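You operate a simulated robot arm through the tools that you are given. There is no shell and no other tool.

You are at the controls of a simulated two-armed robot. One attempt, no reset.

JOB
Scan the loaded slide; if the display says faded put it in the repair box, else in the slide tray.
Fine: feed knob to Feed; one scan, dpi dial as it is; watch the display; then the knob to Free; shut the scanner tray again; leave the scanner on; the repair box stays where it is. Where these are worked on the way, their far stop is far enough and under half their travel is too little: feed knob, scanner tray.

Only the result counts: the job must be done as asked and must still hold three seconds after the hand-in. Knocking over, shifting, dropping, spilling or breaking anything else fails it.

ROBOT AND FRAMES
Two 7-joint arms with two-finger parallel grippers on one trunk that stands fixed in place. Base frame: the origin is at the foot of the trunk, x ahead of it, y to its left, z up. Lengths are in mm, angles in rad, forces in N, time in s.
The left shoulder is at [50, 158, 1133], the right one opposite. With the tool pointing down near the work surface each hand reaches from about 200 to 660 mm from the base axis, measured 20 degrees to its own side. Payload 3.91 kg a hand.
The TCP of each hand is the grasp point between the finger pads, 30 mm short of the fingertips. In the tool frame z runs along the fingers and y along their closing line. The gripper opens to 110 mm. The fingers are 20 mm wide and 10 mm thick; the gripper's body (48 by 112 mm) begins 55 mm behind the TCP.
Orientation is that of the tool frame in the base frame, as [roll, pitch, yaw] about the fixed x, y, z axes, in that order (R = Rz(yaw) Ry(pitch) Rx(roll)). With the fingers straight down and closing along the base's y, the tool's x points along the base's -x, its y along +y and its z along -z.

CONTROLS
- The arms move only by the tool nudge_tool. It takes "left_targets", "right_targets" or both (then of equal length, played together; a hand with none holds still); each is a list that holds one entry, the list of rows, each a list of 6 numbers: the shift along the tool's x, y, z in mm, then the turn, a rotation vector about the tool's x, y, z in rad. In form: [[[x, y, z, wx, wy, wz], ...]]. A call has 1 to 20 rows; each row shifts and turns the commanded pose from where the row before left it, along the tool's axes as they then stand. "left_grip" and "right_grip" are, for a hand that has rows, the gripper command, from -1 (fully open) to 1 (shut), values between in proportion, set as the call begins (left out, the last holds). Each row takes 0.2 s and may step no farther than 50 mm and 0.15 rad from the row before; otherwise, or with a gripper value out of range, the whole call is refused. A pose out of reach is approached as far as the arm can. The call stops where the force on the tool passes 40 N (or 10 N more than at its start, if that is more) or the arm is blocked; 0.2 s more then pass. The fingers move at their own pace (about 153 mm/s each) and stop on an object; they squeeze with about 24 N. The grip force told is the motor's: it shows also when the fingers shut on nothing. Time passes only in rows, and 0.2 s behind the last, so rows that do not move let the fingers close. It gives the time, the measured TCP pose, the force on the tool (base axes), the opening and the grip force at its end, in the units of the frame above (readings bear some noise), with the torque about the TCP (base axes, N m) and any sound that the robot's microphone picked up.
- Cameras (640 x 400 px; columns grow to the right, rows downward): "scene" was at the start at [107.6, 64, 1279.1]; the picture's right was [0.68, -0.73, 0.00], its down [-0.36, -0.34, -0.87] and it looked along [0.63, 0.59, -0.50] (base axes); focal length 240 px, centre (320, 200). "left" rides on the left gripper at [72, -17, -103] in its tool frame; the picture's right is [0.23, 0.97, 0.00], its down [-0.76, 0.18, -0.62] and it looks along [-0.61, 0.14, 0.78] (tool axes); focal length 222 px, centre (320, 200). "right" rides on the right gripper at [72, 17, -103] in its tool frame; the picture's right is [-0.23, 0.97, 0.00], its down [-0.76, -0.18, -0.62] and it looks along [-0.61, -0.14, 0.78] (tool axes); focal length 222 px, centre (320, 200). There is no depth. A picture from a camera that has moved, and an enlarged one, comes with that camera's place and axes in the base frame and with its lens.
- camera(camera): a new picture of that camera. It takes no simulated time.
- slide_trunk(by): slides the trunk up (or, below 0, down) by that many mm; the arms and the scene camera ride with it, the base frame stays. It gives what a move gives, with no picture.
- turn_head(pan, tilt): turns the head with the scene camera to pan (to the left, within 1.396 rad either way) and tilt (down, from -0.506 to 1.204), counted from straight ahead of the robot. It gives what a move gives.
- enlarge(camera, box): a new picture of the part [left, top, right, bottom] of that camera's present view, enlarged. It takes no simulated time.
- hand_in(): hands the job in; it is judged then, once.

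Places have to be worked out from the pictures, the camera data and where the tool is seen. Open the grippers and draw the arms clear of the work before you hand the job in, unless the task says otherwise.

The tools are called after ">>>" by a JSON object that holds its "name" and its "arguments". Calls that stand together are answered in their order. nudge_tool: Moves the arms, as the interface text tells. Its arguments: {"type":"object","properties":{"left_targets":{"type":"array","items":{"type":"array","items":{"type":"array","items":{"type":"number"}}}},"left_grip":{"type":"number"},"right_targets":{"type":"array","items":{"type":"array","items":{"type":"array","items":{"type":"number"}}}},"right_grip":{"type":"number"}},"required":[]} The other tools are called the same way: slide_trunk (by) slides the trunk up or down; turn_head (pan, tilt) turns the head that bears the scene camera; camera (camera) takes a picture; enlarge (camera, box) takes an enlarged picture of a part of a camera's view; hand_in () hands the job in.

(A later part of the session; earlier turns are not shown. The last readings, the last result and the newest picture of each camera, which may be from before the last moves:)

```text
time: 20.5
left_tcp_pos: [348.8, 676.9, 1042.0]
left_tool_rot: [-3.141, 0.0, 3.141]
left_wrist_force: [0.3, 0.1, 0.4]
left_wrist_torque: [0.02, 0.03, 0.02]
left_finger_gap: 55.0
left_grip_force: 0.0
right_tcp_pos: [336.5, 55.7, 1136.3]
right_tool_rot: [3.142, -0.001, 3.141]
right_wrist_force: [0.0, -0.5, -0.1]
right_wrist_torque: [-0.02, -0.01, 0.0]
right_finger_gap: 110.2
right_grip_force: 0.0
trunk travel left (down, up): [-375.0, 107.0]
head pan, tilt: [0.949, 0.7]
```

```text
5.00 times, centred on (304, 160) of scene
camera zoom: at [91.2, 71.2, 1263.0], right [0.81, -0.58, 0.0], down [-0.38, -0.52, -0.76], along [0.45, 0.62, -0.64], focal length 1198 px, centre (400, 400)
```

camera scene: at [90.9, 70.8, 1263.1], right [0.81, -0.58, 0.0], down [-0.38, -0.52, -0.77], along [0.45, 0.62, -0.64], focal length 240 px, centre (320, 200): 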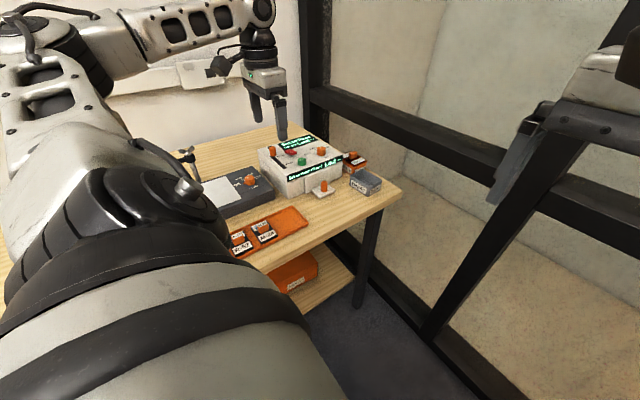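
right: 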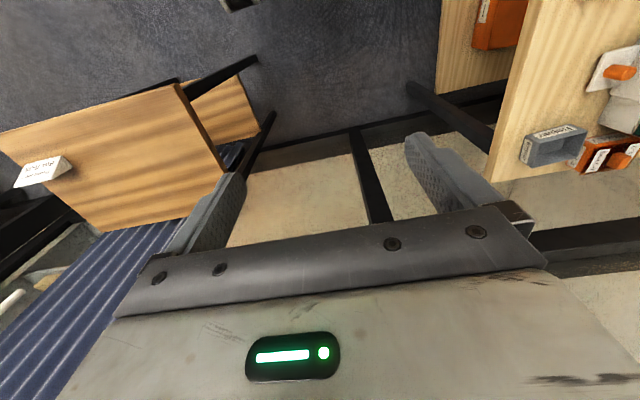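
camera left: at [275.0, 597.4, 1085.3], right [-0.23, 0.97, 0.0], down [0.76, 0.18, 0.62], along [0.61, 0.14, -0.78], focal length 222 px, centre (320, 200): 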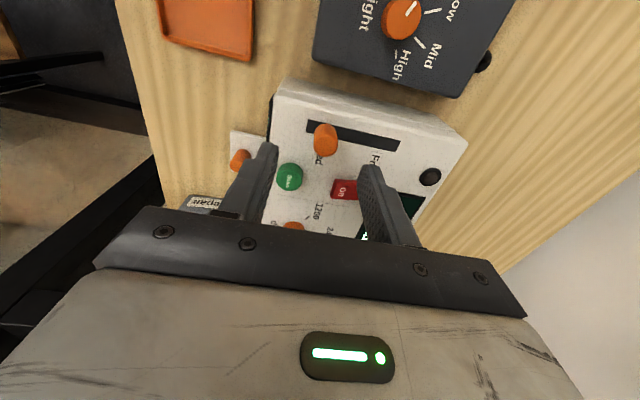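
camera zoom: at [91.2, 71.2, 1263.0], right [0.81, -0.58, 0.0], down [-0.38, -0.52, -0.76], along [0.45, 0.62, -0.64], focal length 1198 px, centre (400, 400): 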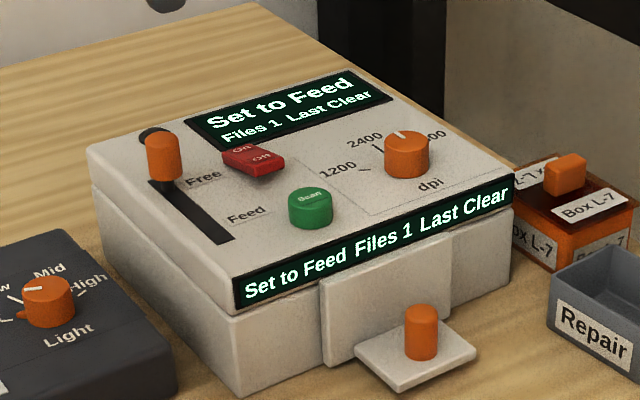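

Now the scanner tray. I move over its pull knob at (439, 534) at safe height, then yaw the hand +90° so the fingers close along x (panel gap behind the knob is too narrow for a finger).

>>> {"name": "nudge_tool", "arguments": {"left_targets": [[[-22.5, -35.75, 8, 0, 0, 0], [-22.5, -35.75, 8, 0, 0, 0], [-22.5, -35.75, 8, 0, 0, 0], [-22.5, -35.75, 8, 0, 0, 0], [0, 0, 0, 0, 0, -0.1428], [0, 0, 0, 0, 0, -0.1428], [0, 0, 0, 0, 0, -0.1428], [0, 0, 0, 0, 0, -0.1428], [0, 0, 0, 0, 0, -0.1428], [0, 0, 0, 0, 0, -0.1428], [0, 0, 0, 0, 0, -0.1428], [0, 0, 0, 0, 0, -0.1428], [0, 0, 0, 0, 0, -0.1428], [0, 0, 0, 0, 0, -0.1428], [0, 0, 0, 0, 0, -0.1428], [0, 0, 0, 0, 0, 0]]]}}

>>> {"name": "camera", "arguments": {"camera": "left"}}

>>> {"name": "camera", "arguments": {"camera": "scene"}}

```text
time: 23.9
left_tcp_pos: [439.9, 533.4, 1009.9]
left_tool_rot: [3.141, 0.0, -1.567]
left_wrist_force: [-0.6, -0.1, -1.3]
left_wrist_torque: [0.0, 0.0, 0.0]
left_finger_gap: 55.0
left_grip_force: 0.0
right_tcp_pos: [336.2, 55.1, 1136.3]
right_tool_rot: [3.141, -0.002, 3.141]
right_wrist_force: [-0.2, 0.4, -0.7]
right_wrist_torque: [0.01, 0.01, -0.01]
right_finger_gap: 110.2
right_grip_force: 0.0
trunk travel left (down, up): [-375.0, 107.0]
head pan, tilt: [0.949, 0.7]
```

```text
taken
camera left: at [455.0, 460.4, 1112.2], right [-0.97, -0.23, 0.0], down [-0.18, 0.76, 0.62], along [-0.14, 0.61, -0.78], focal length 222 px, centre (320, 200)
```

left: 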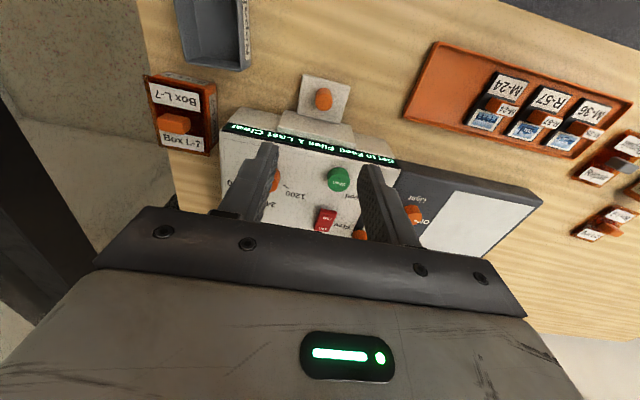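

```text
taken
camera scene: at [91.1, 71.0, 1263.1], right [0.81, -0.58, 0.0], down [-0.38, -0.52, -0.76], along [0.45, 0.62, -0.64], focal length 240 px, centre (320, 200)
```

scene: 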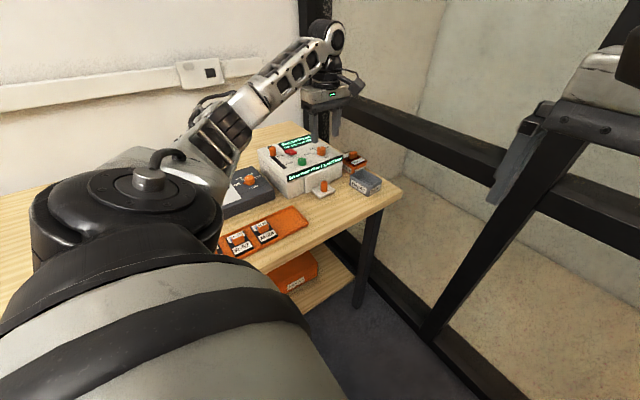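

The yaw worked and I have an excellent overview including the slide tray with an empty place next to M-24. I zoom in on the pull knob.

>>> {"name": "enlarge", "arguments": {"camera": "left", "box": [272, 70, 368, 130]}}

>>> {"name": "enlarge", "arguments": {"camera": "left", "box": [400, 30, 640, 180]}}

```text
6.67 times, centred on (320, 100) of left
camera zoom: at [455.0, 460.4, 1112.2], right [-0.97, -0.23, 0.0], down [-0.18, 0.76, 0.62], along [-0.14, 0.61, -0.78], focal length 1481 px, centre (320, 867)
```

zoom: 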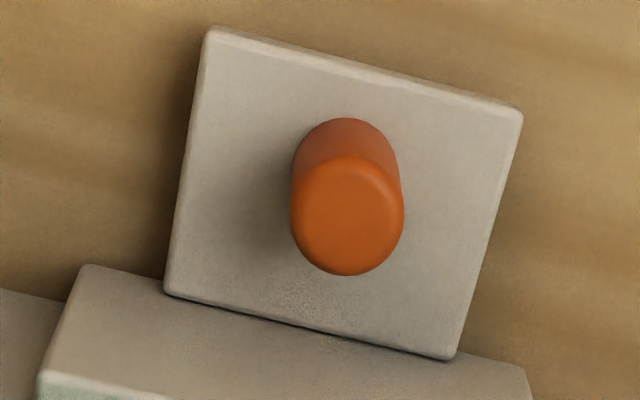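

```text
2.67 times, centred on (520, 105) of left
camera zoom: at [455.0, 460.4, 1112.2], right [-0.97, -0.23, 0.0], down [-0.18, 0.76, 0.62], along [-0.14, 0.61, -0.78], focal length 592 px, centre (-213, 453)
```

zoom: 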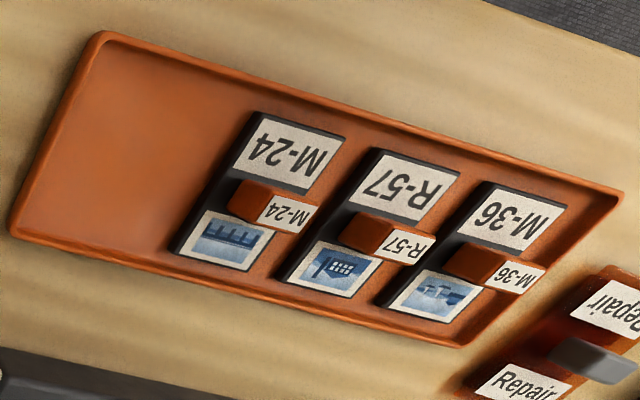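

The pull knob is at (433.5, 529.5), plate x 403–463, y 512–559. I descend to just above it, then check.

>>> {"name": "nudge_tool", "arguments": {"left_targets": [[[4, 6.4, 0, 0, 0, 0], [0, 0, 45, 0, 0, 0], [0, 0, 45, 0, 0, 0], [0, 0, 35, 0, 0, 0], [0, 0, 0, 0, 0, 0]]]}}

>>> {"name": "camera", "arguments": {"camera": "left"}}

>>> {"name": "enlarge", "arguments": {"camera": "scene", "box": [260, 120, 388, 200]}}

```text
time: 25.1
left_tcp_pos: [433.8, 528.6, 883.7]
left_tool_rot: [3.141, 0.002, -1.57]
left_wrist_force: [0.6, 0.7, 1.0]
left_wrist_torque: [0.03, -0.03, -0.02]
left_finger_gap: 54.8
left_grip_force: 0.1
right_tcp_pos: [336.5, 55.9, 1136.3]
right_tool_rot: [3.141, 0.0, -3.141]
right_wrist_force: [0.0, -0.6, -0.6]
right_wrist_torque: [0.0, 0.0, -0.01]
right_finger_gap: 110.0
right_grip_force: 0.0
trunk travel left (down, up): [-375.0, 107.0]
head pan, tilt: [0.949, 0.7]
```

```text
taken
camera left: at [449.0, 455.8, 985.9], right [-0.97, -0.23, 0.0], down [-0.18, 0.76, 0.62], along [-0.14, 0.61, -0.78], focal length 222 px, centre (320, 200)
```

left: 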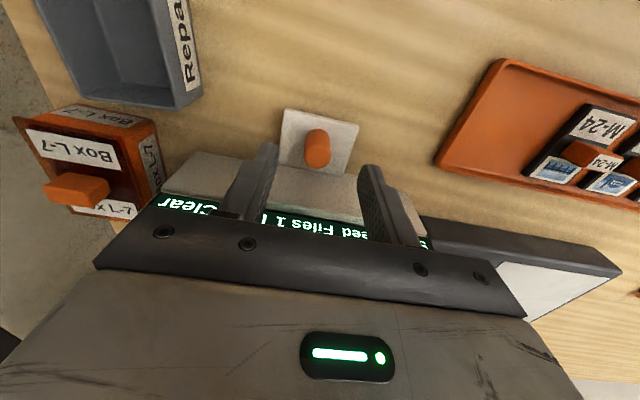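

```text
5.00 times, centred on (324, 160) of scene
camera zoom: at [91.1, 71.0, 1263.1], right [0.81, -0.58, 0.0], down [-0.38, -0.52, -0.77], along [0.45, 0.62, -0.64], focal length 1198 px, centre (300, 400)
```

zoom: 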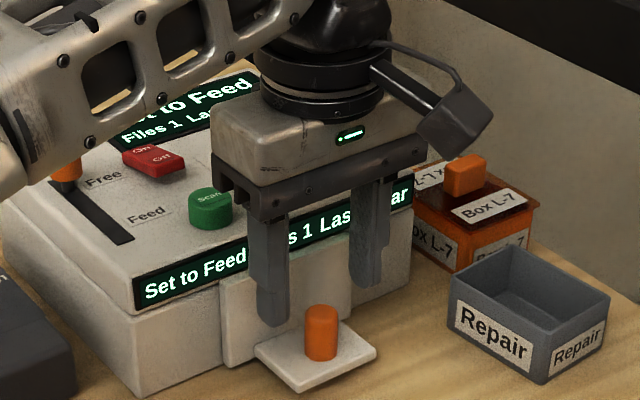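

Knob lies centred between the open fingers. I descend 37 mm to grasp height and close.

>>> {"name": "nudge_tool", "arguments": {"left_targets": [[[0, 0, 20, 0, 0, 0], [0, 0, 16, 0, 0, 0], [0, 0, 0, 0, 0, 0]]]}}

>>> {"name": "nudge_tool", "arguments": {"left_targets": [[[0, 0, 0, 0, 0, 0], [0, 0, 0, 0, 0, 0], [0, 0, 0, 0, 0, 0]]], "left_grip": 1}}

>>> {"name": "camera", "arguments": {"camera": "left"}}

```text
time: 25.9
left_tcp_pos: [433.4, 529.7, 847.8]
left_tool_rot: [3.141, 0.0, -1.57]
left_wrist_force: [0.2, 0.0, 1.1]
left_wrist_torque: [-0.01, 0.05, -0.01]
left_finger_gap: 55.3
left_grip_force: 0.1
right_tcp_pos: [336.5, 55.8, 1136.0]
right_tool_rot: [-3.142, 0.001, -3.141]
right_wrist_force: [0.6, -0.5, 0.7]
right_wrist_torque: [0.02, 0.02, 0.02]
right_finger_gap: 110.0
right_grip_force: 0.0
trunk travel left (down, up): [-375.0, 107.0]
head pan, tilt: [0.949, 0.7]
```

```text
time: 26.7
left_tcp_pos: [435.5, 529.8, 847.8]
left_tool_rot: [-3.136, 0.0, -1.573]
left_wrist_force: [17.7, 1.1, -1.1]
left_wrist_torque: [0.07, -0.57, -0.07]
left_finger_gap: 18.9
left_grip_force: 45.7
right_tcp_pos: [337.5, 55.6, 1136.3]
right_tool_rot: [-3.14, -0.002, 3.141]
right_wrist_force: [-0.2, -0.3, -0.3]
right_wrist_torque: [0.01, 0.01, 0.02]
right_finger_gap: 109.9
right_grip_force: 0.0
trunk travel left (down, up): [-375.0, 107.0]
head pan, tilt: [0.949, 0.7]
```

```text
taken
camera left: at [450.3, 455.9, 950.9], right [-0.97, -0.23, 0.0], down [-0.18, 0.76, 0.62], along [-0.14, 0.61, -0.78], focal length 222 px, centre (320, 200)
```

left: 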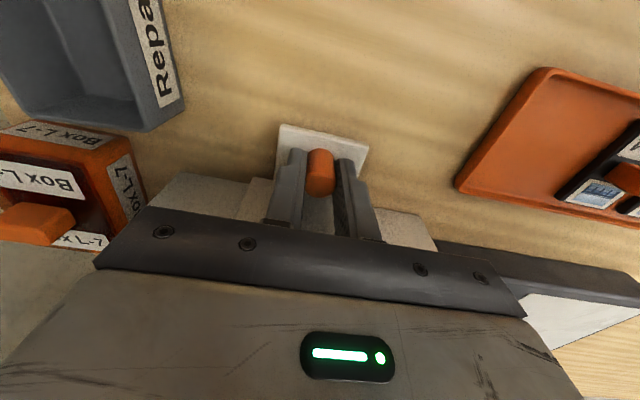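

The knob is gripped (18.9 mm). I ease 2 mm to relieve the sideways force and then pull the tray out along −y in 10 mm steps.

>>> {"name": "nudge_tool", "arguments": {"left_targets": [[[0, -2.5, 0, 0, 0, 0], [5, 0, 0, 0, 0, 0], [10, 0, 0, 0, 0, 0], [10, 0, 0, 0, 0, 0], [10, 0, 0, 0, 0, 0]]]}}

>>> {"name": "camera", "arguments": {"camera": "left"}}

>>> {"name": "enlarge", "arguments": {"camera": "scene", "box": [260, 120, 388, 200]}}

```text
time: 27.9
left_tcp_pos: [434.5, 494.6, 848.3]
left_tool_rot: [-3.141, 0.001, -1.571]
left_wrist_force: [4.7, 0.0, 2.1]
left_wrist_torque: [0.01, -0.17, 0.08]
left_finger_gap: 19.0
left_grip_force: 44.4
right_tcp_pos: [336.5, 56.2, 1136.6]
right_tool_rot: [-3.141, 0.0, -3.142]
right_wrist_force: [0.2, 0.3, -0.1]
right_wrist_torque: [-0.02, -0.01, -0.03]
right_finger_gap: 110.0
right_grip_force: 0.0
trunk travel left (down, up): [-375.0, 107.0]
head pan, tilt: [0.949, 0.7]
```

```text
taken
camera left: at [451.1, 421.4, 950.9], right [-0.97, -0.23, 0.0], down [-0.18, 0.76, 0.62], along [-0.14, 0.61, -0.78], focal length 222 px, centre (320, 200)
```

left: 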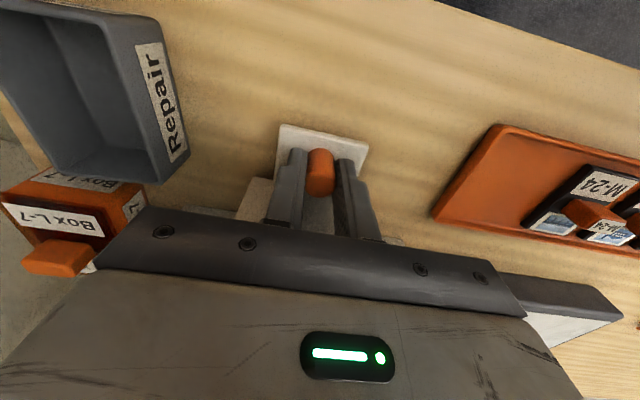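

```text
5.00 times, centred on (324, 160) of scene
camera zoom: at [91.3, 70.9, 1263.0], right [0.81, -0.58, 0.0], down [-0.38, -0.52, -0.76], along [0.45, 0.62, -0.64], focal length 1198 px, centre (300, 400)
```

zoom: 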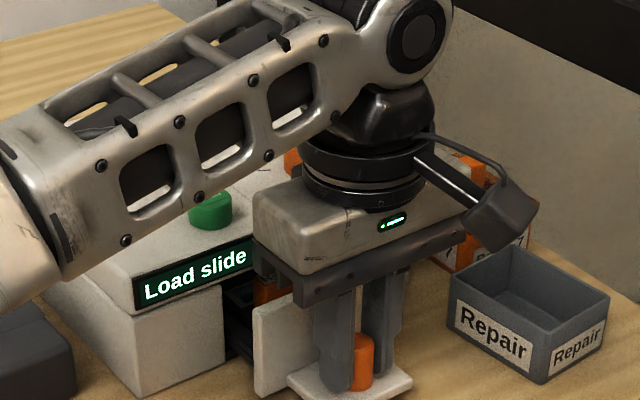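

The tray moves ("Load slide" shown). I keep pulling toward the far stop.

>>> {"name": "nudge_tool", "arguments": {"left_targets": [[[10, 0, 0, 0, 0, 0], [10, 0, 0, 0, 0, 0], [10, 0, 0, 0, 0, 0], [10, 0, 0, 0, 0, 0]]]}}

>>> {"name": "enlarge", "arguments": {"camera": "scene", "box": [260, 120, 388, 200]}}

```text
time: 28.9
left_tcp_pos: [435.0, 454.5, 848.7]
left_tool_rot: [3.14, 0.001, -1.57]
left_wrist_force: [6.1, -0.5, -2.0]
left_wrist_torque: [0.41, -0.26, -0.05]
left_finger_gap: 18.7
left_grip_force: 44.8
right_tcp_pos: [336.0, 56.3, 1135.4]
right_tool_rot: [3.141, -0.002, 3.141]
right_wrist_force: [-0.9, 0.1, 0.2]
right_wrist_torque: [-0.02, -0.01, 0.0]
right_finger_gap: 109.7
right_grip_force: 0.0
trunk travel left (down, up): [-375.0, 107.0]
head pan, tilt: [0.949, 0.7]
```

```text
5.00 times, centred on (324, 160) of scene
camera zoom: at [91.8, 71.2, 1262.9], right [0.81, -0.58, 0.0], down [-0.38, -0.52, -0.76], along [0.45, 0.62, -0.64], focal length 1198 px, centre (300, 400)
```

zoom: 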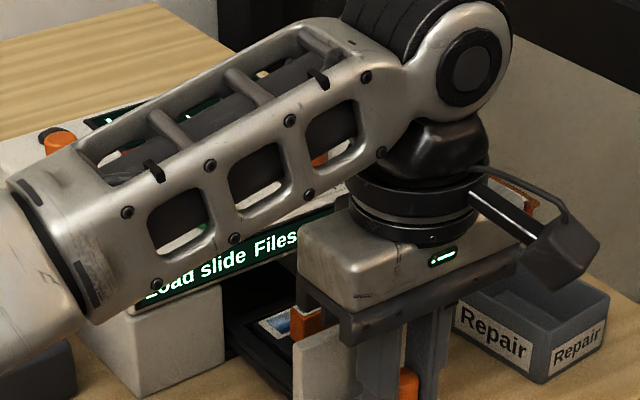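

The slide with its orange grip is appearing. I continue pulling gently to the stop.

>>> {"name": "nudge_tool", "arguments": {"left_targets": [[[8, 0, 0, 0, 0, 0], [8, 0, 0, 0, 0, 0], [6, 0, 0, 0, 0, 0], [5, 0, 0, 0, 0, 0], [5, 0, 0, 0, 0, 0]]]}}

>>> {"name": "enlarge", "arguments": {"camera": "scene", "box": [260, 140, 388, 220]}}

```text
time: 30.1
left_tcp_pos: [434.8, 429.4, 848.0]
left_tool_rot: [-3.139, 0.016, -1.563]
left_wrist_force: [12.3, 36.1, 1.0]
left_wrist_torque: [1.06, -0.26, -0.03]
left_finger_gap: 18.9
left_grip_force: 45.2
right_tcp_pos: [337.6, 57.7, 1134.8]
right_tool_rot: [-3.139, -0.002, -3.141]
right_wrist_force: [0.3, 0.0, 0.6]
right_wrist_torque: [0.0, -0.01, -0.01]
right_finger_gap: 110.1
right_grip_force: 0.1
trunk travel left (down, up): [-375.0, 107.0]
head pan, tilt: [0.949, 0.7]
```

```text
5.00 times, centred on (324, 180) of scene
camera zoom: at [92.1, 74.1, 1262.8], right [0.81, -0.58, 0.0], down [-0.38, -0.53, -0.76], along [0.44, 0.62, -0.65], focal length 1198 px, centre (300, 300)
```

zoom: 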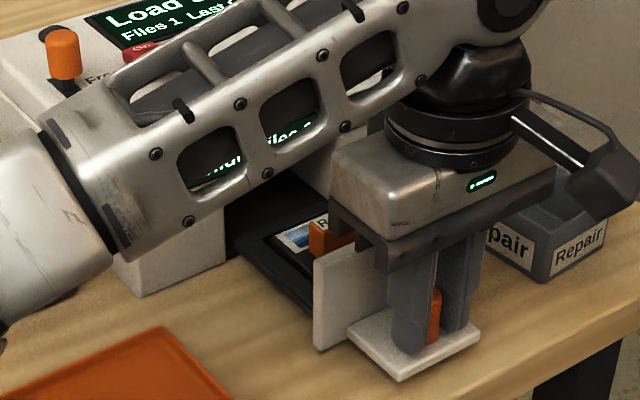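

The tray hit its far stop at y≈429 (100 mm travel). I relax the pull, open, and lift straight up.

>>> {"name": "nudge_tool", "arguments": {"left_targets": [[[-5, 0, 0, 0, 0, 0], [0, 0, 0, 0, 0, 0]]]}}

>>> {"name": "nudge_tool", "arguments": {"left_targets": [[[0, 0, 0, 0, 0, 0], [0, 0, 0, 0, 0, 0], [0, 0, -20, 0, 0, 0], [0, 0, -50, 0, 0, 0], [0, 0, -50, 0, 0, 0], [0, 0, 0, 0, 0, 0]]], "left_grip": 0.0}}

>>> {"name": "camera", "arguments": {"camera": "left"}}

>>> {"name": "camera", "arguments": {"camera": "scene"}}

```text
time: 30.7
left_tcp_pos: [435.0, 430.7, 849.4]
left_tool_rot: [-3.141, 0.007, -1.569]
left_wrist_force: [7.6, 18.3, 5.3]
left_wrist_torque: [1.6, -0.22, -0.08]
left_finger_gap: 18.6
left_grip_force: 45.2
right_tcp_pos: [337.7, 57.4, 1136.4]
right_tool_rot: [-3.141, 0.001, 3.14]
right_wrist_force: [0.4, 0.2, -0.8]
right_wrist_torque: [0.04, 0.0, 0.0]
right_finger_gap: 109.6
right_grip_force: 0.0
trunk travel left (down, up): [-375.0, 107.0]
head pan, tilt: [0.949, 0.7]
```

```text
time: 32.1
left_tcp_pos: [434.8, 428.7, 970.4]
left_tool_rot: [3.141, 0.0, -1.57]
left_wrist_force: [-0.1, 0.3, 0.0]
left_wrist_torque: [-0.01, 0.02, 0.03]
left_finger_gap: 55.0
left_grip_force: 0.0
right_tcp_pos: [337.0, 55.2, 1136.3]
right_tool_rot: [3.141, 0.0, 3.14]
right_wrist_force: [-0.4, 0.6, 0.8]
right_wrist_torque: [-0.01, 0.0, -0.03]
right_finger_gap: 109.9
right_grip_force: 0.0
trunk travel left (down, up): [-375.0, 107.0]
head pan, tilt: [0.949, 0.7]
```

```text
taken
camera left: at [451.0, 354.5, 1072.2], right [-0.97, -0.23, 0.0], down [-0.18, 0.76, 0.62], along [-0.14, 0.61, -0.78], focal length 222 px, centre (320, 200)
```

left: 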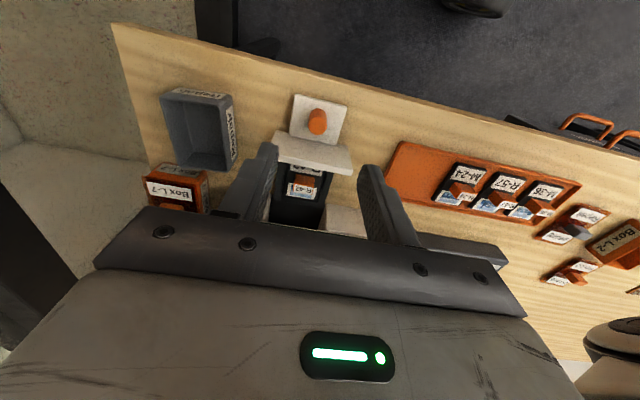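

```text
taken
camera scene: at [91.1, 71.1, 1263.0], right [0.81, -0.58, 0.0], down [-0.38, -0.52, -0.76], along [0.45, 0.62, -0.64], focal length 240 px, centre (320, 200)
```

scene: 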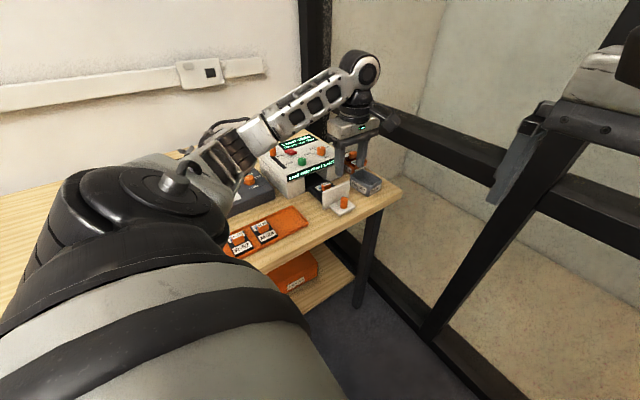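

The scanner tray is open and the slide is visible. I zoom in on it from both cameras.

>>> {"name": "enlarge", "arguments": {"camera": "left", "box": [240, 80, 400, 240]}}

>>> {"name": "enlarge", "arguments": {"camera": "scene", "box": [292, 150, 388, 220]}}

```text
2.50 times, centred on (320, 160) of left
camera zoom: at [451.0, 354.5, 1072.2], right [-0.97, -0.23, 0.0], down [-0.18, 0.76, 0.62], along [-0.14, 0.61, -0.78], focal length 555 px, centre (320, 300)
```

zoom: 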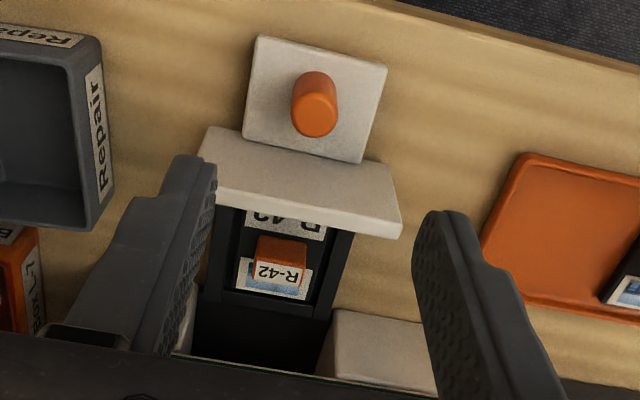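

```text
5.71 times, centred on (340, 185) of scene
camera zoom: at [91.1, 71.1, 1263.0], right [0.81, -0.58, 0.0], down [-0.38, -0.52, -0.76], along [0.45, 0.62, -0.64], focal length 1370 px, centre (206, 286)
```

zoom: 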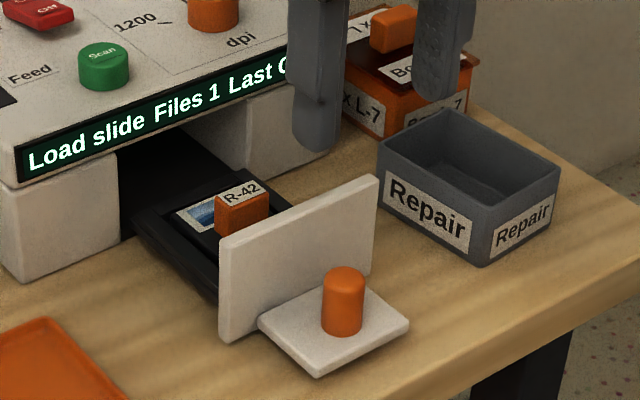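

The loaded slide is R-42 with a block grip, ~24 mm in x, centred near (435, 520), top ≈843. I move the hand over it keeping this yaw and look closer.

>>> {"name": "nudge_tool", "arguments": {"left_targets": [[[-45, 0, 0, 0, 0, 0], [-46, -0.5, 0, 0, 0, 0], [0, 0, 30, 0, 0, 0], [0, 0, 0, 0, 0, 0]]]}}

>>> {"name": "enlarge", "arguments": {"camera": "left", "box": [256, 90, 384, 170]}}

>>> {"name": "enlarge", "arguments": {"camera": "scene", "box": [300, 140, 364, 200]}}

>>> {"name": "camera", "arguments": {"camera": "left"}}

```text
time: 33.1
left_tcp_pos: [435.9, 517.8, 940.0]
left_tool_rot: [3.141, 0.002, -1.568]
left_wrist_force: [0.3, -0.4, -0.1]
left_wrist_torque: [0.0, -0.02, -0.03]
left_finger_gap: 54.8
left_grip_force: 0.1
right_tcp_pos: [336.9, 55.4, 1136.2]
right_tool_rot: [-3.14, 0.0, 3.141]
right_wrist_force: [0.2, 0.6, 0.1]
right_wrist_torque: [0.03, 0.01, 0.03]
right_finger_gap: 110.1
right_grip_force: 0.0
trunk travel left (down, up): [-375.0, 107.0]
head pan, tilt: [0.949, 0.7]
```

```text
5.00 times, centred on (320, 130) of left
camera zoom: at [451.4, 444.7, 1041.5], right [-0.97, -0.23, 0.0], down [-0.18, 0.76, 0.62], along [-0.14, 0.61, -0.78], focal length 1111 px, centre (320, 550)
```

zoom: 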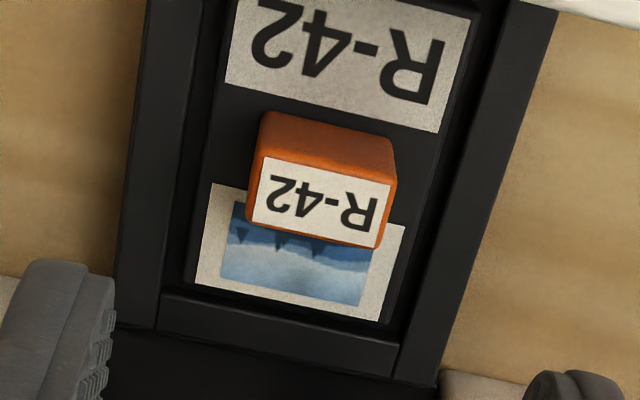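

```text
6.67 times, centred on (332, 170) of scene
camera zoom: at [91.0, 71.0, 1263.1], right [0.81, -0.58, 0.0], down [-0.38, -0.52, -0.77], along [0.45, 0.62, -0.64], focal length 1598 px, centre (240, 400)
```

zoom: 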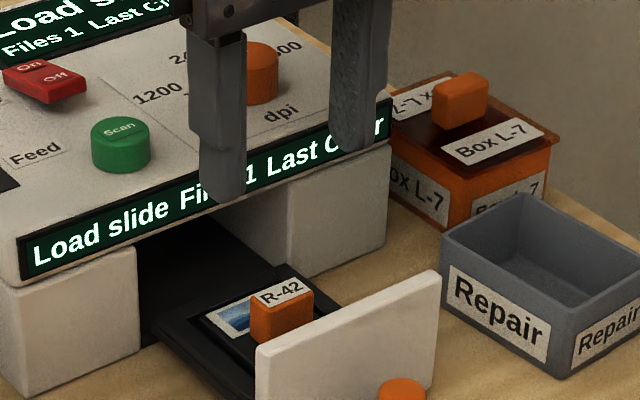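

```text
taken
camera left: at [451.4, 444.7, 1041.5], right [-0.97, -0.23, 0.0], down [-0.18, 0.76, 0.62], along [-0.14, 0.61, -0.78], focal length 222 px, centre (320, 200)
```

left: 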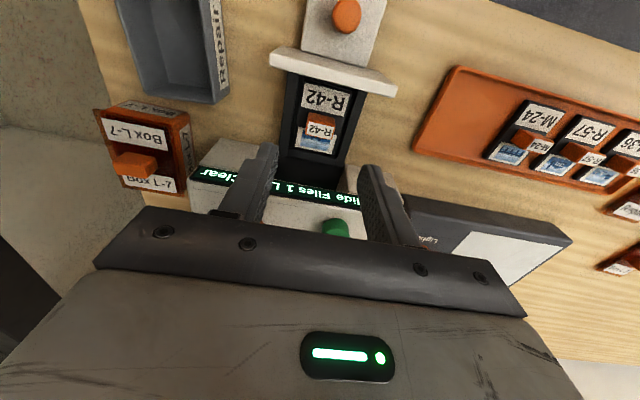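

The block top centre is ≈(435, 522, 843), slide surface ≈824. I shift +4 mm in y, narrow the opening to ~36 mm and descend to TCP z≈862 (tips ≈832).

>>> {"name": "nudge_tool", "arguments": {"left_targets": [[[-4, 0, 0, 0, 0, 0], [0, 0, 30, 0, 0, 0], [0, 0, 30, 0, 0, 0], [0, 0, 18, 0, 0, 0], [0, 0, 0, 0, 0, 0]]], "left_grip": 0.345}}

>>> {"name": "enlarge", "arguments": {"camera": "left", "box": [256, 110, 384, 220]}}

>>> {"name": "enlarge", "arguments": {"camera": "scene", "box": [300, 150, 364, 210]}}

```text
time: 34.3
left_tcp_pos: [436.1, 522.1, 860.8]
left_tool_rot: [-3.14, 0.0, -1.569]
left_wrist_force: [0.8, -0.1, 0.0]
left_wrist_torque: [0.0, 0.02, -0.02]
left_finger_gap: 36.0
left_grip_force: 0.0
right_tcp_pos: [335.8, 55.2, 1135.8]
right_tool_rot: [-3.141, 0.0, 3.141]
right_wrist_force: [0.0, 0.8, 0.1]
right_wrist_torque: [0.02, 0.02, -0.03]
right_finger_gap: 110.3
right_grip_force: 0.1
trunk travel left (down, up): [-375.0, 107.0]
head pan, tilt: [0.949, 0.7]
```

```text
3.64 times, centred on (320, 165) of left
camera zoom: at [451.2, 449.0, 962.9], right [-0.97, -0.23, 0.0], down [-0.18, 0.76, 0.62], along [-0.14, 0.61, -0.78], focal length 808 px, centre (320, 327)
```

zoom: 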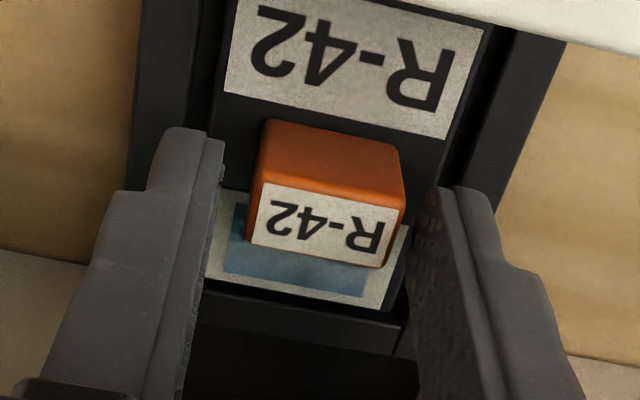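

```text
6.67 times, centred on (332, 180) of scene
camera zoom: at [91.1, 71.0, 1263.1], right [0.81, -0.58, 0.0], down [-0.38, -0.52, -0.76], along [0.45, 0.62, -0.64], focal length 1598 px, centre (240, 333)
```

zoom: 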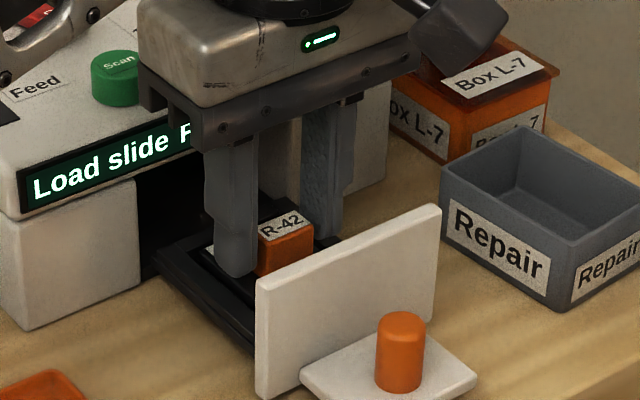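

The block sits centred between the fingers. I lower 3 mm more and close on it.

>>> {"name": "nudge_tool", "arguments": {"left_targets": [[[0, 0, 2, 0, 0, 0], [0, 0, 1.5, 0, 0, 0], [0, 0, 0, 0, 0, 0]]]}}

>>> {"name": "nudge_tool", "arguments": {"left_targets": [[[0, 0, 0, 0, 0, 0], [0, 0, 0, 0, 0, 0], [0, 0, 0, 0, 0, 0]]], "left_grip": 1}}

>>> {"name": "enlarge", "arguments": {"camera": "left", "box": [256, 110, 384, 220]}}

```text
time: 35.1
left_tcp_pos: [435.2, 522.7, 857.8]
left_tool_rot: [3.141, -0.002, -1.571]
left_wrist_force: [0.2, 0.1, -0.2]
left_wrist_torque: [0.02, -0.01, 0.01]
left_finger_gap: 36.1
left_grip_force: 0.1
right_tcp_pos: [335.8, 55.0, 1135.9]
right_tool_rot: [3.141, -0.002, -3.141]
right_wrist_force: [0.6, -0.5, -0.2]
right_wrist_torque: [0.02, 0.01, 0.02]
right_finger_gap: 110.1
right_grip_force: 0.0
trunk travel left (down, up): [-375.0, 107.0]
head pan, tilt: [0.949, 0.7]
```

```text
time: 35.9
left_tcp_pos: [435.5, 521.9, 857.8]
left_tool_rot: [3.141, -0.002, -1.57]
left_wrist_force: [0.9, -0.1, -0.8]
left_wrist_torque: [-0.03, 0.01, -0.01]
left_finger_gap: 24.9
left_grip_force: 24.5
right_tcp_pos: [335.3, 55.7, 1135.0]
right_tool_rot: [3.141, -0.001, 3.14]
right_wrist_force: [0.5, -0.1, -0.5]
right_wrist_torque: [0.03, 0.0, 0.01]
right_finger_gap: 110.2
right_grip_force: 0.0
trunk travel left (down, up): [-375.0, 107.0]
head pan, tilt: [0.949, 0.7]
```

```text
3.64 times, centred on (320, 165) of left
camera zoom: at [451.0, 449.0, 959.6], right [-0.97, -0.23, 0.0], down [-0.18, 0.76, 0.62], along [-0.14, 0.61, -0.78], focal length 808 px, centre (320, 327)
```

zoom: 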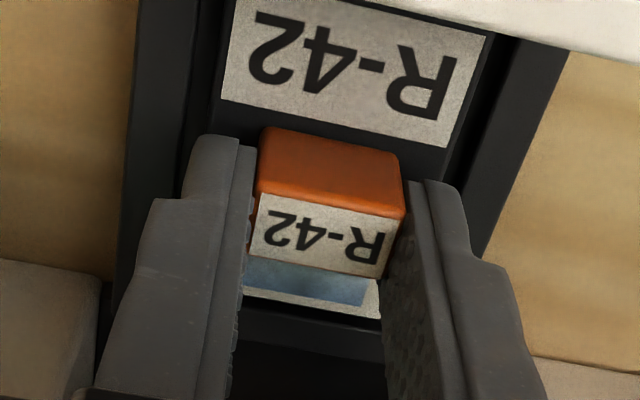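

Gripped at 24.9 mm. I lift slowly and check the slide comes along.

>>> {"name": "nudge_tool", "arguments": {"left_targets": [[[0, 0, -5, 0, 0, 0], [0, 0, -10, 0, 0, 0], [0, 0, -15, 0, 0, 0], [0, 0, -15, 0, 0, 0], [0, 0, 0, 0, 0, 0]]]}}

>>> {"name": "camera", "arguments": {"camera": "left"}}

>>> {"name": "enlarge", "arguments": {"camera": "scene", "box": [292, 140, 388, 210]}}

```text
time: 37.1
left_tcp_pos: [435.5, 521.9, 902.1]
left_tool_rot: [3.14, 0.0, -1.572]
left_wrist_force: [0.1, -0.1, -0.8]
left_wrist_torque: [0.01, 0.0, -0.03]
left_finger_gap: 24.6
left_grip_force: 23.9
right_tcp_pos: [336.9, 56.3, 1135.0]
right_tool_rot: [-3.141, 0.002, -3.141]
right_wrist_force: [-0.1, 0.7, 0.1]
right_wrist_torque: [-0.01, -0.01, 0.01]
right_finger_gap: 110.2
right_grip_force: 0.0
trunk travel left (down, up): [-375.0, 107.0]
head pan, tilt: [0.949, 0.7]
```

```text
taken
camera left: at [450.8, 449.1, 1004.7], right [-0.97, -0.23, 0.0], down [-0.18, 0.76, 0.62], along [-0.14, 0.61, -0.78], focal length 222 px, centre (320, 200)
```

left: 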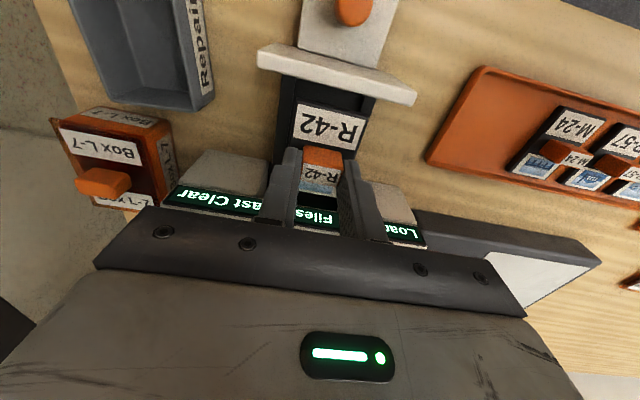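

```text
5.71 times, centred on (340, 175) of scene
camera zoom: at [91.1, 71.1, 1263.0], right [0.81, -0.58, 0.0], down [-0.38, -0.52, -0.76], along [0.45, 0.62, -0.64], focal length 1370 px, centre (206, 343)
```

zoom: 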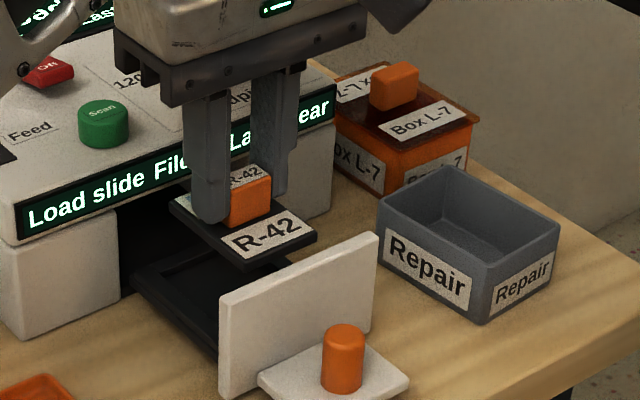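

The slide came cleanly with the hand. I raise it and carry it to above the empty place of the slide tray (~(287, 488)).

>>> {"name": "nudge_tool", "arguments": {"left_targets": [[[0, 0, -30, 0, 0, 0], [0, 0, -28, 0, 0, 0], [8, 37, 0, 0, 0, 0], [8, 37, 0, 0, 0, 0], [9, 37, 0, 0, 0, 0], [9, 37, 0, 0, 0, 0], [0, 0, 0, 0, 0, 0]]]}}

>>> {"name": "camera", "arguments": {"camera": "left"}}

>>> {"name": "camera", "arguments": {"camera": "scene"}}

```text
time: 38.7
left_tcp_pos: [288.4, 486.6, 961.1]
left_tool_rot: [-3.141, 0.0, -1.574]
left_wrist_force: [-0.1, 0.1, -0.1]
left_wrist_torque: [0.02, 0.01, 0.01]
left_finger_gap: 24.7
left_grip_force: 23.9
right_tcp_pos: [337.7, 56.4, 1136.4]
right_tool_rot: [3.141, -0.002, 3.14]
right_wrist_force: [0.7, 0.4, 0.0]
right_wrist_torque: [-0.01, -0.01, -0.01]
right_finger_gap: 110.0
right_grip_force: 0.0
trunk travel left (down, up): [-375.0, 107.0]
head pan, tilt: [0.949, 0.7]
```

```text
taken
camera left: at [303.2, 415.0, 1063.1], right [-0.97, -0.23, 0.0], down [-0.18, 0.76, 0.62], along [-0.14, 0.61, -0.78], focal length 222 px, centre (320, 200)
```

left: 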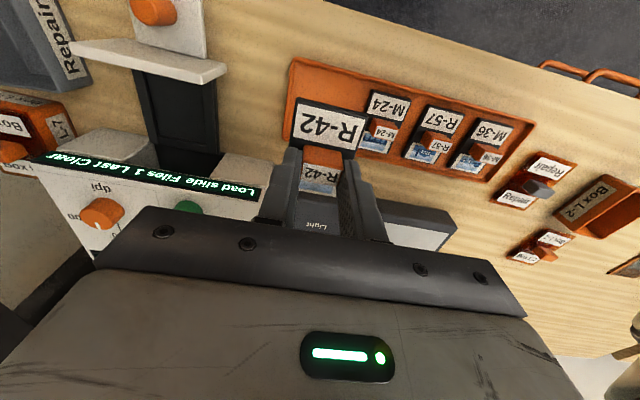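

```text
taken
camera scene: at [91.0, 71.1, 1263.1], right [0.81, -0.58, 0.0], down [-0.38, -0.52, -0.76], along [0.45, 0.62, -0.64], focal length 240 px, centre (320, 200)
```

scene: 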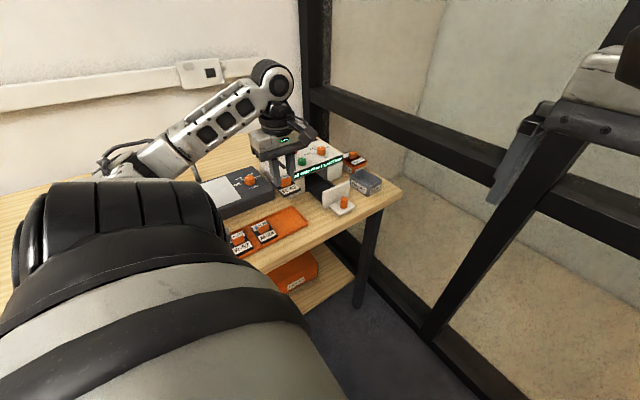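

Now I zoom into the tray beneath the held slide to place the empty slot precisely.

>>> {"name": "enlarge", "arguments": {"camera": "left", "box": [272, 40, 464, 200]}}

>>> {"name": "enlarge", "arguments": {"camera": "scene", "box": [216, 170, 344, 260]}}

>>> {"name": "enlarge", "arguments": {"camera": "left", "box": [480, 110, 640, 290]}}

```text
2.50 times, centred on (368, 120) of left
camera zoom: at [303.2, 415.0, 1063.1], right [-0.97, -0.23, 0.0], down [-0.18, 0.76, 0.62], along [-0.14, 0.61, -0.78], focal length 555 px, centre (200, 400)
```

zoom: 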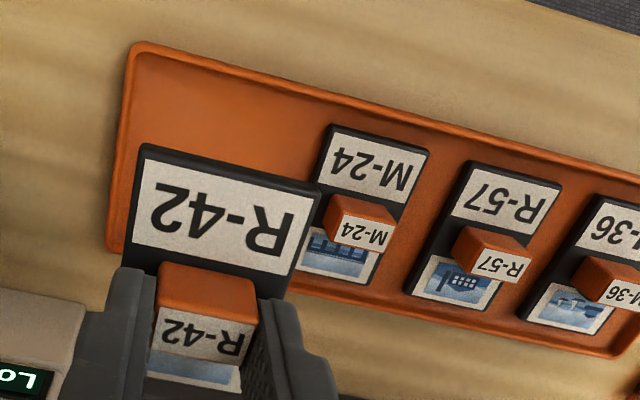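

```text
4.44 times, centred on (280, 215) of scene
camera zoom: at [91.0, 71.1, 1263.1], right [0.81, -0.58, 0.0], down [-0.38, -0.52, -0.76], along [0.45, 0.62, -0.64], focal length 1065 px, centre (498, 133)
```

zoom: 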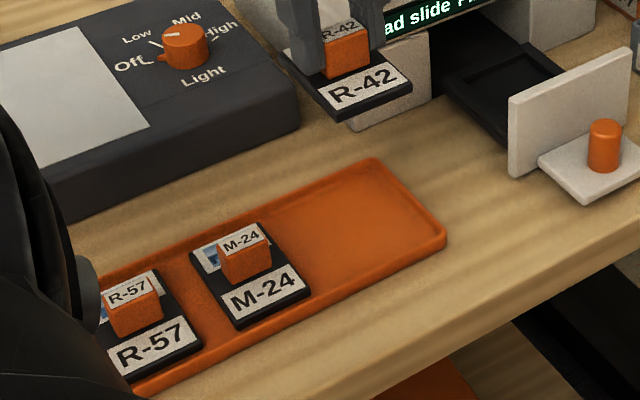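

```text
2.22 times, centred on (560, 200) of left
camera zoom: at [303.2, 415.0, 1063.1], right [-0.97, -0.23, 0.0], down [-0.18, 0.76, 0.62], along [-0.14, 0.61, -0.78], focal length 494 px, centre (-213, 200)
```

zoom: 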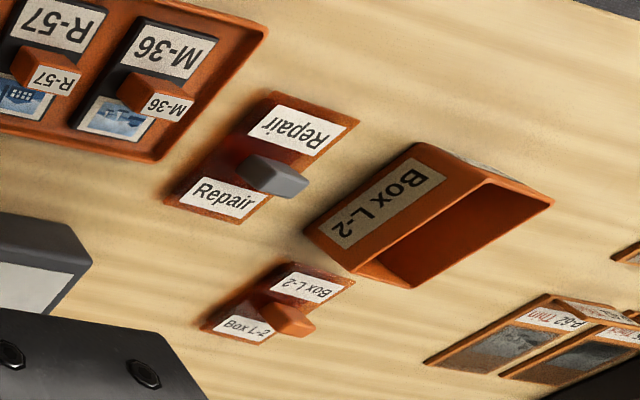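

The tray spans x≈45–320, y≈446–530; slides sit at 65 mm pitch with −y edge at y≈455, so the empty slot calls for TCP ≈(281, 490.5). I shift there and descend to z≈870 for a check.

>>> {"name": "nudge_tool", "arguments": {"left_targets": [[[-4, 7.4, 0, 0, 0, 0], [0, 0, 30, 0, 0, 0], [0, 0, 30, 0, 0, 0], [0, 0, 30, 0, 0, 0], [0, 0, 0, 0, 0, 0]]]}}

>>> {"name": "camera", "arguments": {"camera": "left"}}

>>> {"name": "enlarge", "arguments": {"camera": "scene", "box": [216, 170, 344, 260]}}

```text
time: 39.9
left_tcp_pos: [279.7, 493.1, 870.1]
left_tool_rot: [3.141, 0.001, -1.571]
left_wrist_force: [-0.4, 0.7, -0.3]
left_wrist_torque: [0.01, -0.01, -0.02]
left_finger_gap: 24.8
left_grip_force: 24.2
right_tcp_pos: [336.4, 55.4, 1135.9]
right_tool_rot: [-3.142, 0.001, 3.141]
right_wrist_force: [-0.2, -0.2, -0.1]
right_wrist_torque: [-0.02, 0.0, 0.01]
right_finger_gap: 110.1
right_grip_force: 0.0
trunk travel left (down, up): [-375.0, 107.0]
head pan, tilt: [0.949, 0.7]
```

```text
taken
camera left: at [295.7, 419.2, 972.1], right [-0.97, -0.23, 0.0], down [-0.18, 0.76, 0.62], along [-0.14, 0.61, -0.78], focal length 222 px, centre (320, 200)
```

left: 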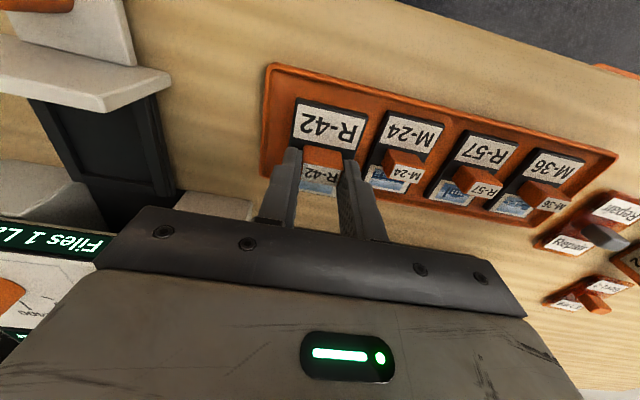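

```text
4.44 times, centred on (280, 215) of scene
camera zoom: at [91.1, 71.1, 1263.1], right [0.81, -0.58, 0.0], down [-0.38, -0.52, -0.76], along [0.45, 0.62, -0.64], focal length 1065 px, centre (498, 133)
```

zoom: 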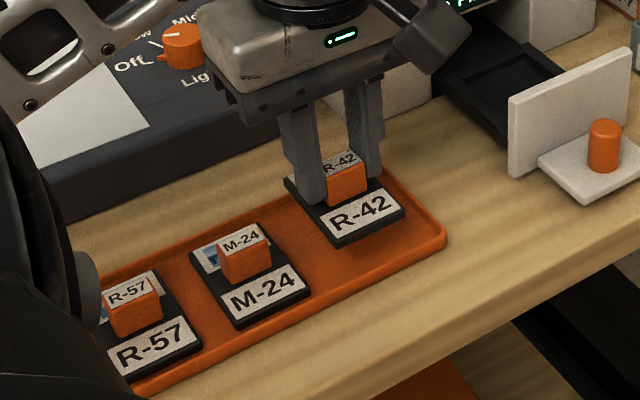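

The slide hovers over the empty place. I zoom in on the left view to verify margins to the tray walls and M-24.

>>> {"name": "enlarge", "arguments": {"camera": "left", "box": [250, 50, 442, 210]}}

```text
2.50 times, centred on (346, 130) of left
camera zoom: at [295.7, 419.2, 972.1], right [-0.97, -0.23, 0.0], down [-0.18, 0.76, 0.62], along [-0.14, 0.61, -0.78], focal length 555 px, centre (255, 375)
```

zoom: 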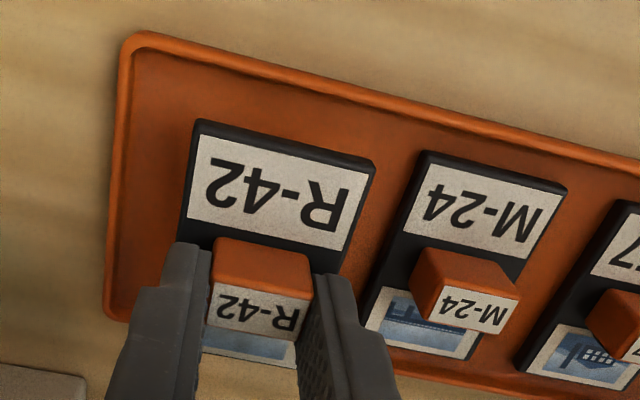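

Margins are good (R-42's edge lines up with M-24's at y≈455; 18 mm gaps both sides). I lower to just above the floor, then in 1 mm steps until contact.

>>> {"name": "nudge_tool", "arguments": {"left_targets": [[[0, 0, 10, 0, 0, 0], [0, 0, 7, 0, 0, 0], [0, 0, 2, 0, 0, 0], [0, 0, 1, 0, 0, 0], [0, 0, 0, 0, 0, 0]]]}}

```text
time: 41.1
left_tcp_pos: [280.1, 492.1, 852.1]
left_tool_rot: [3.141, -0.001, -1.572]
left_wrist_force: [-0.3, -0.3, 0.1]
left_wrist_torque: [0.01, -0.04, 0.01]
left_finger_gap: 25.1
left_grip_force: 24.2
right_tcp_pos: [335.9, 56.4, 1136.3]
right_tool_rot: [3.141, 0.0, 3.14]
right_wrist_force: [-0.8, -0.3, 0.5]
right_wrist_torque: [-0.01, 0.01, 0.02]
right_finger_gap: 109.8
right_grip_force: 0.0
trunk travel left (down, up): [-375.0, 107.0]
head pan, tilt: [0.949, 0.7]
```

No contact yet at z≈852. I continue in 1 mm steps.

>>> {"name": "nudge_tool", "arguments": {"left_targets": [[[0, 0, 1, 0, 0, 0], [0, 0, 1, 0, 0, 0], [0, 0, 0, 0, 0, 0]]]}}

>>> {"name": "nudge_tool", "arguments": {"left_targets": [[[0, 0, 1, 0, 0, 0], [0, 0, 1, 0, 0, 0], [0, 0, 0, 0, 0, 0]]]}}

```text
time: 41.9
left_tcp_pos: [278.8, 492.3, 847.7]
left_tool_rot: [3.14, 0.002, -1.571]
left_wrist_force: [0.2, 0.3, -0.5]
left_wrist_torque: [-0.02, 0.01, 0.04]
left_finger_gap: 24.9
left_grip_force: 24.0
right_tcp_pos: [336.6, 54.9, 1136.0]
right_tool_rot: [-3.142, 0.0, -3.141]
right_wrist_force: [-0.6, -0.2, 0.7]
right_wrist_torque: [-0.01, -0.02, -0.02]
right_finger_gap: 110.0
right_grip_force: 0.0
trunk travel left (down, up): [-375.0, 107.0]
head pan, tilt: [0.949, 0.7]
```

```text
time: 42.7
left_tcp_pos: [280.1, 492.6, 846.0]
left_tool_rot: [-3.141, 0.0, -1.571]
left_wrist_force: [-1.1, -0.3, 0.0]
left_wrist_torque: [-0.02, 0.01, 0.04]
left_finger_gap: 24.7
left_grip_force: 24.0
right_tcp_pos: [337.8, 55.9, 1135.8]
right_tool_rot: [-3.141, -0.001, 3.142]
right_wrist_force: [-0.4, -0.2, -0.4]
right_wrist_torque: [-0.04, 0.04, 0.0]
right_finger_gap: 110.1
right_grip_force: 0.1
trunk travel left (down, up): [-375.0, 107.0]
head pan, tilt: [0.949, 0.7]
```

Still no contact; I check the gap visually then keep stepping.

>>> {"name": "nudge_tool", "arguments": {"left_targets": [[[0, 0, 1, 0, 0, 0], [0, 0, 0, 0, 0, 0]]]}}

>>> {"name": "enlarge", "arguments": {"camera": "scene", "box": [250, 190, 330, 240]}}

>>> {"name": "enlarge", "arguments": {"camera": "left", "box": [250, 70, 442, 210]}}

```text
time: 43.3
left_tcp_pos: [278.9, 492.2, 845.9]
left_tool_rot: [-3.14, 0.001, -1.57]
left_wrist_force: [-0.5, -0.2, 1.0]
left_wrist_torque: [0.06, 0.05, 0.01]
left_finger_gap: 24.8
left_grip_force: 23.8
right_tcp_pos: [337.2, 56.7, 1136.5]
right_tool_rot: [3.141, -0.002, 3.14]
right_wrist_force: [-0.1, -0.1, 0.4]
right_wrist_torque: [0.0, -0.01, 0.0]
right_finger_gap: 110.1
right_grip_force: 0.1
trunk travel left (down, up): [-375.0, 107.0]
head pan, tilt: [0.949, 0.7]
```

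```text
8.00 times, centred on (290, 215) of scene
camera zoom: at [91.0, 70.9, 1263.1], right [0.81, -0.58, 0.0], down [-0.38, -0.52, -0.77], along [0.45, 0.62, -0.64], focal length 1917 px, centre (560, 80)
```

zoom: 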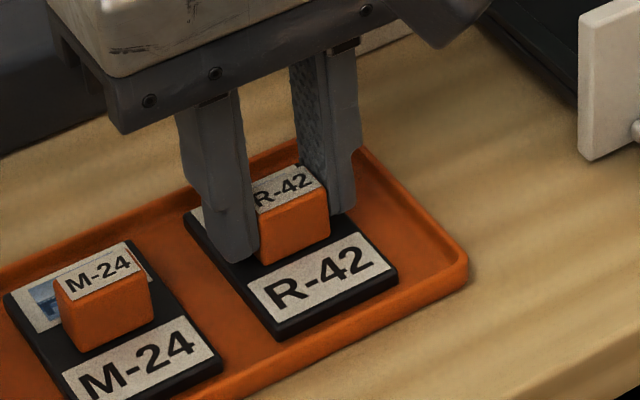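

```text
2.86 times, centred on (346, 140) of left
camera zoom: at [295.6, 419.2, 947.8], right [-0.97, -0.23, 0.0], down [-0.18, 0.76, 0.62], along [-0.14, 0.61, -0.78], focal length 635 px, centre (246, 371)
```

zoom: 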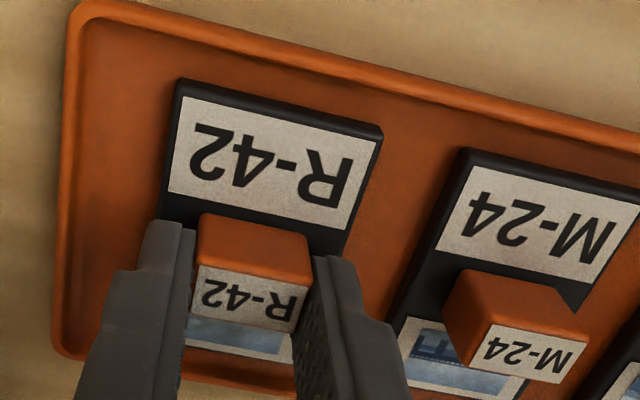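

A faint upward force (1 N) suggests first contact around z≈845. One more millimetre to confirm.

>>> {"name": "nudge_tool", "arguments": {"left_targets": [[[0, 0, 1, 0, 0, 0], [0, 0, 0, 0, 0, 0]]]}}

```text
time: 43.9
left_tcp_pos: [280.0, 491.8, 845.2]
left_tool_rot: [-3.14, 0.002, -1.572]
left_wrist_force: [0.0, 2.2, 8.8]
left_wrist_torque: [-0.02, 0.03, 0.03]
left_finger_gap: 24.9
left_grip_force: 23.7
right_tcp_pos: [335.8, 54.9, 1135.3]
right_tool_rot: [3.141, 0.001, -3.141]
right_wrist_force: [0.2, -1.2, -0.5]
right_wrist_torque: [-0.03, -0.01, 0.0]
right_finger_gap: 110.1
right_grip_force: 0.1
trunk travel left (down, up): [-375.0, 107.0]
head pan, tilt: [0.949, 0.7]
```

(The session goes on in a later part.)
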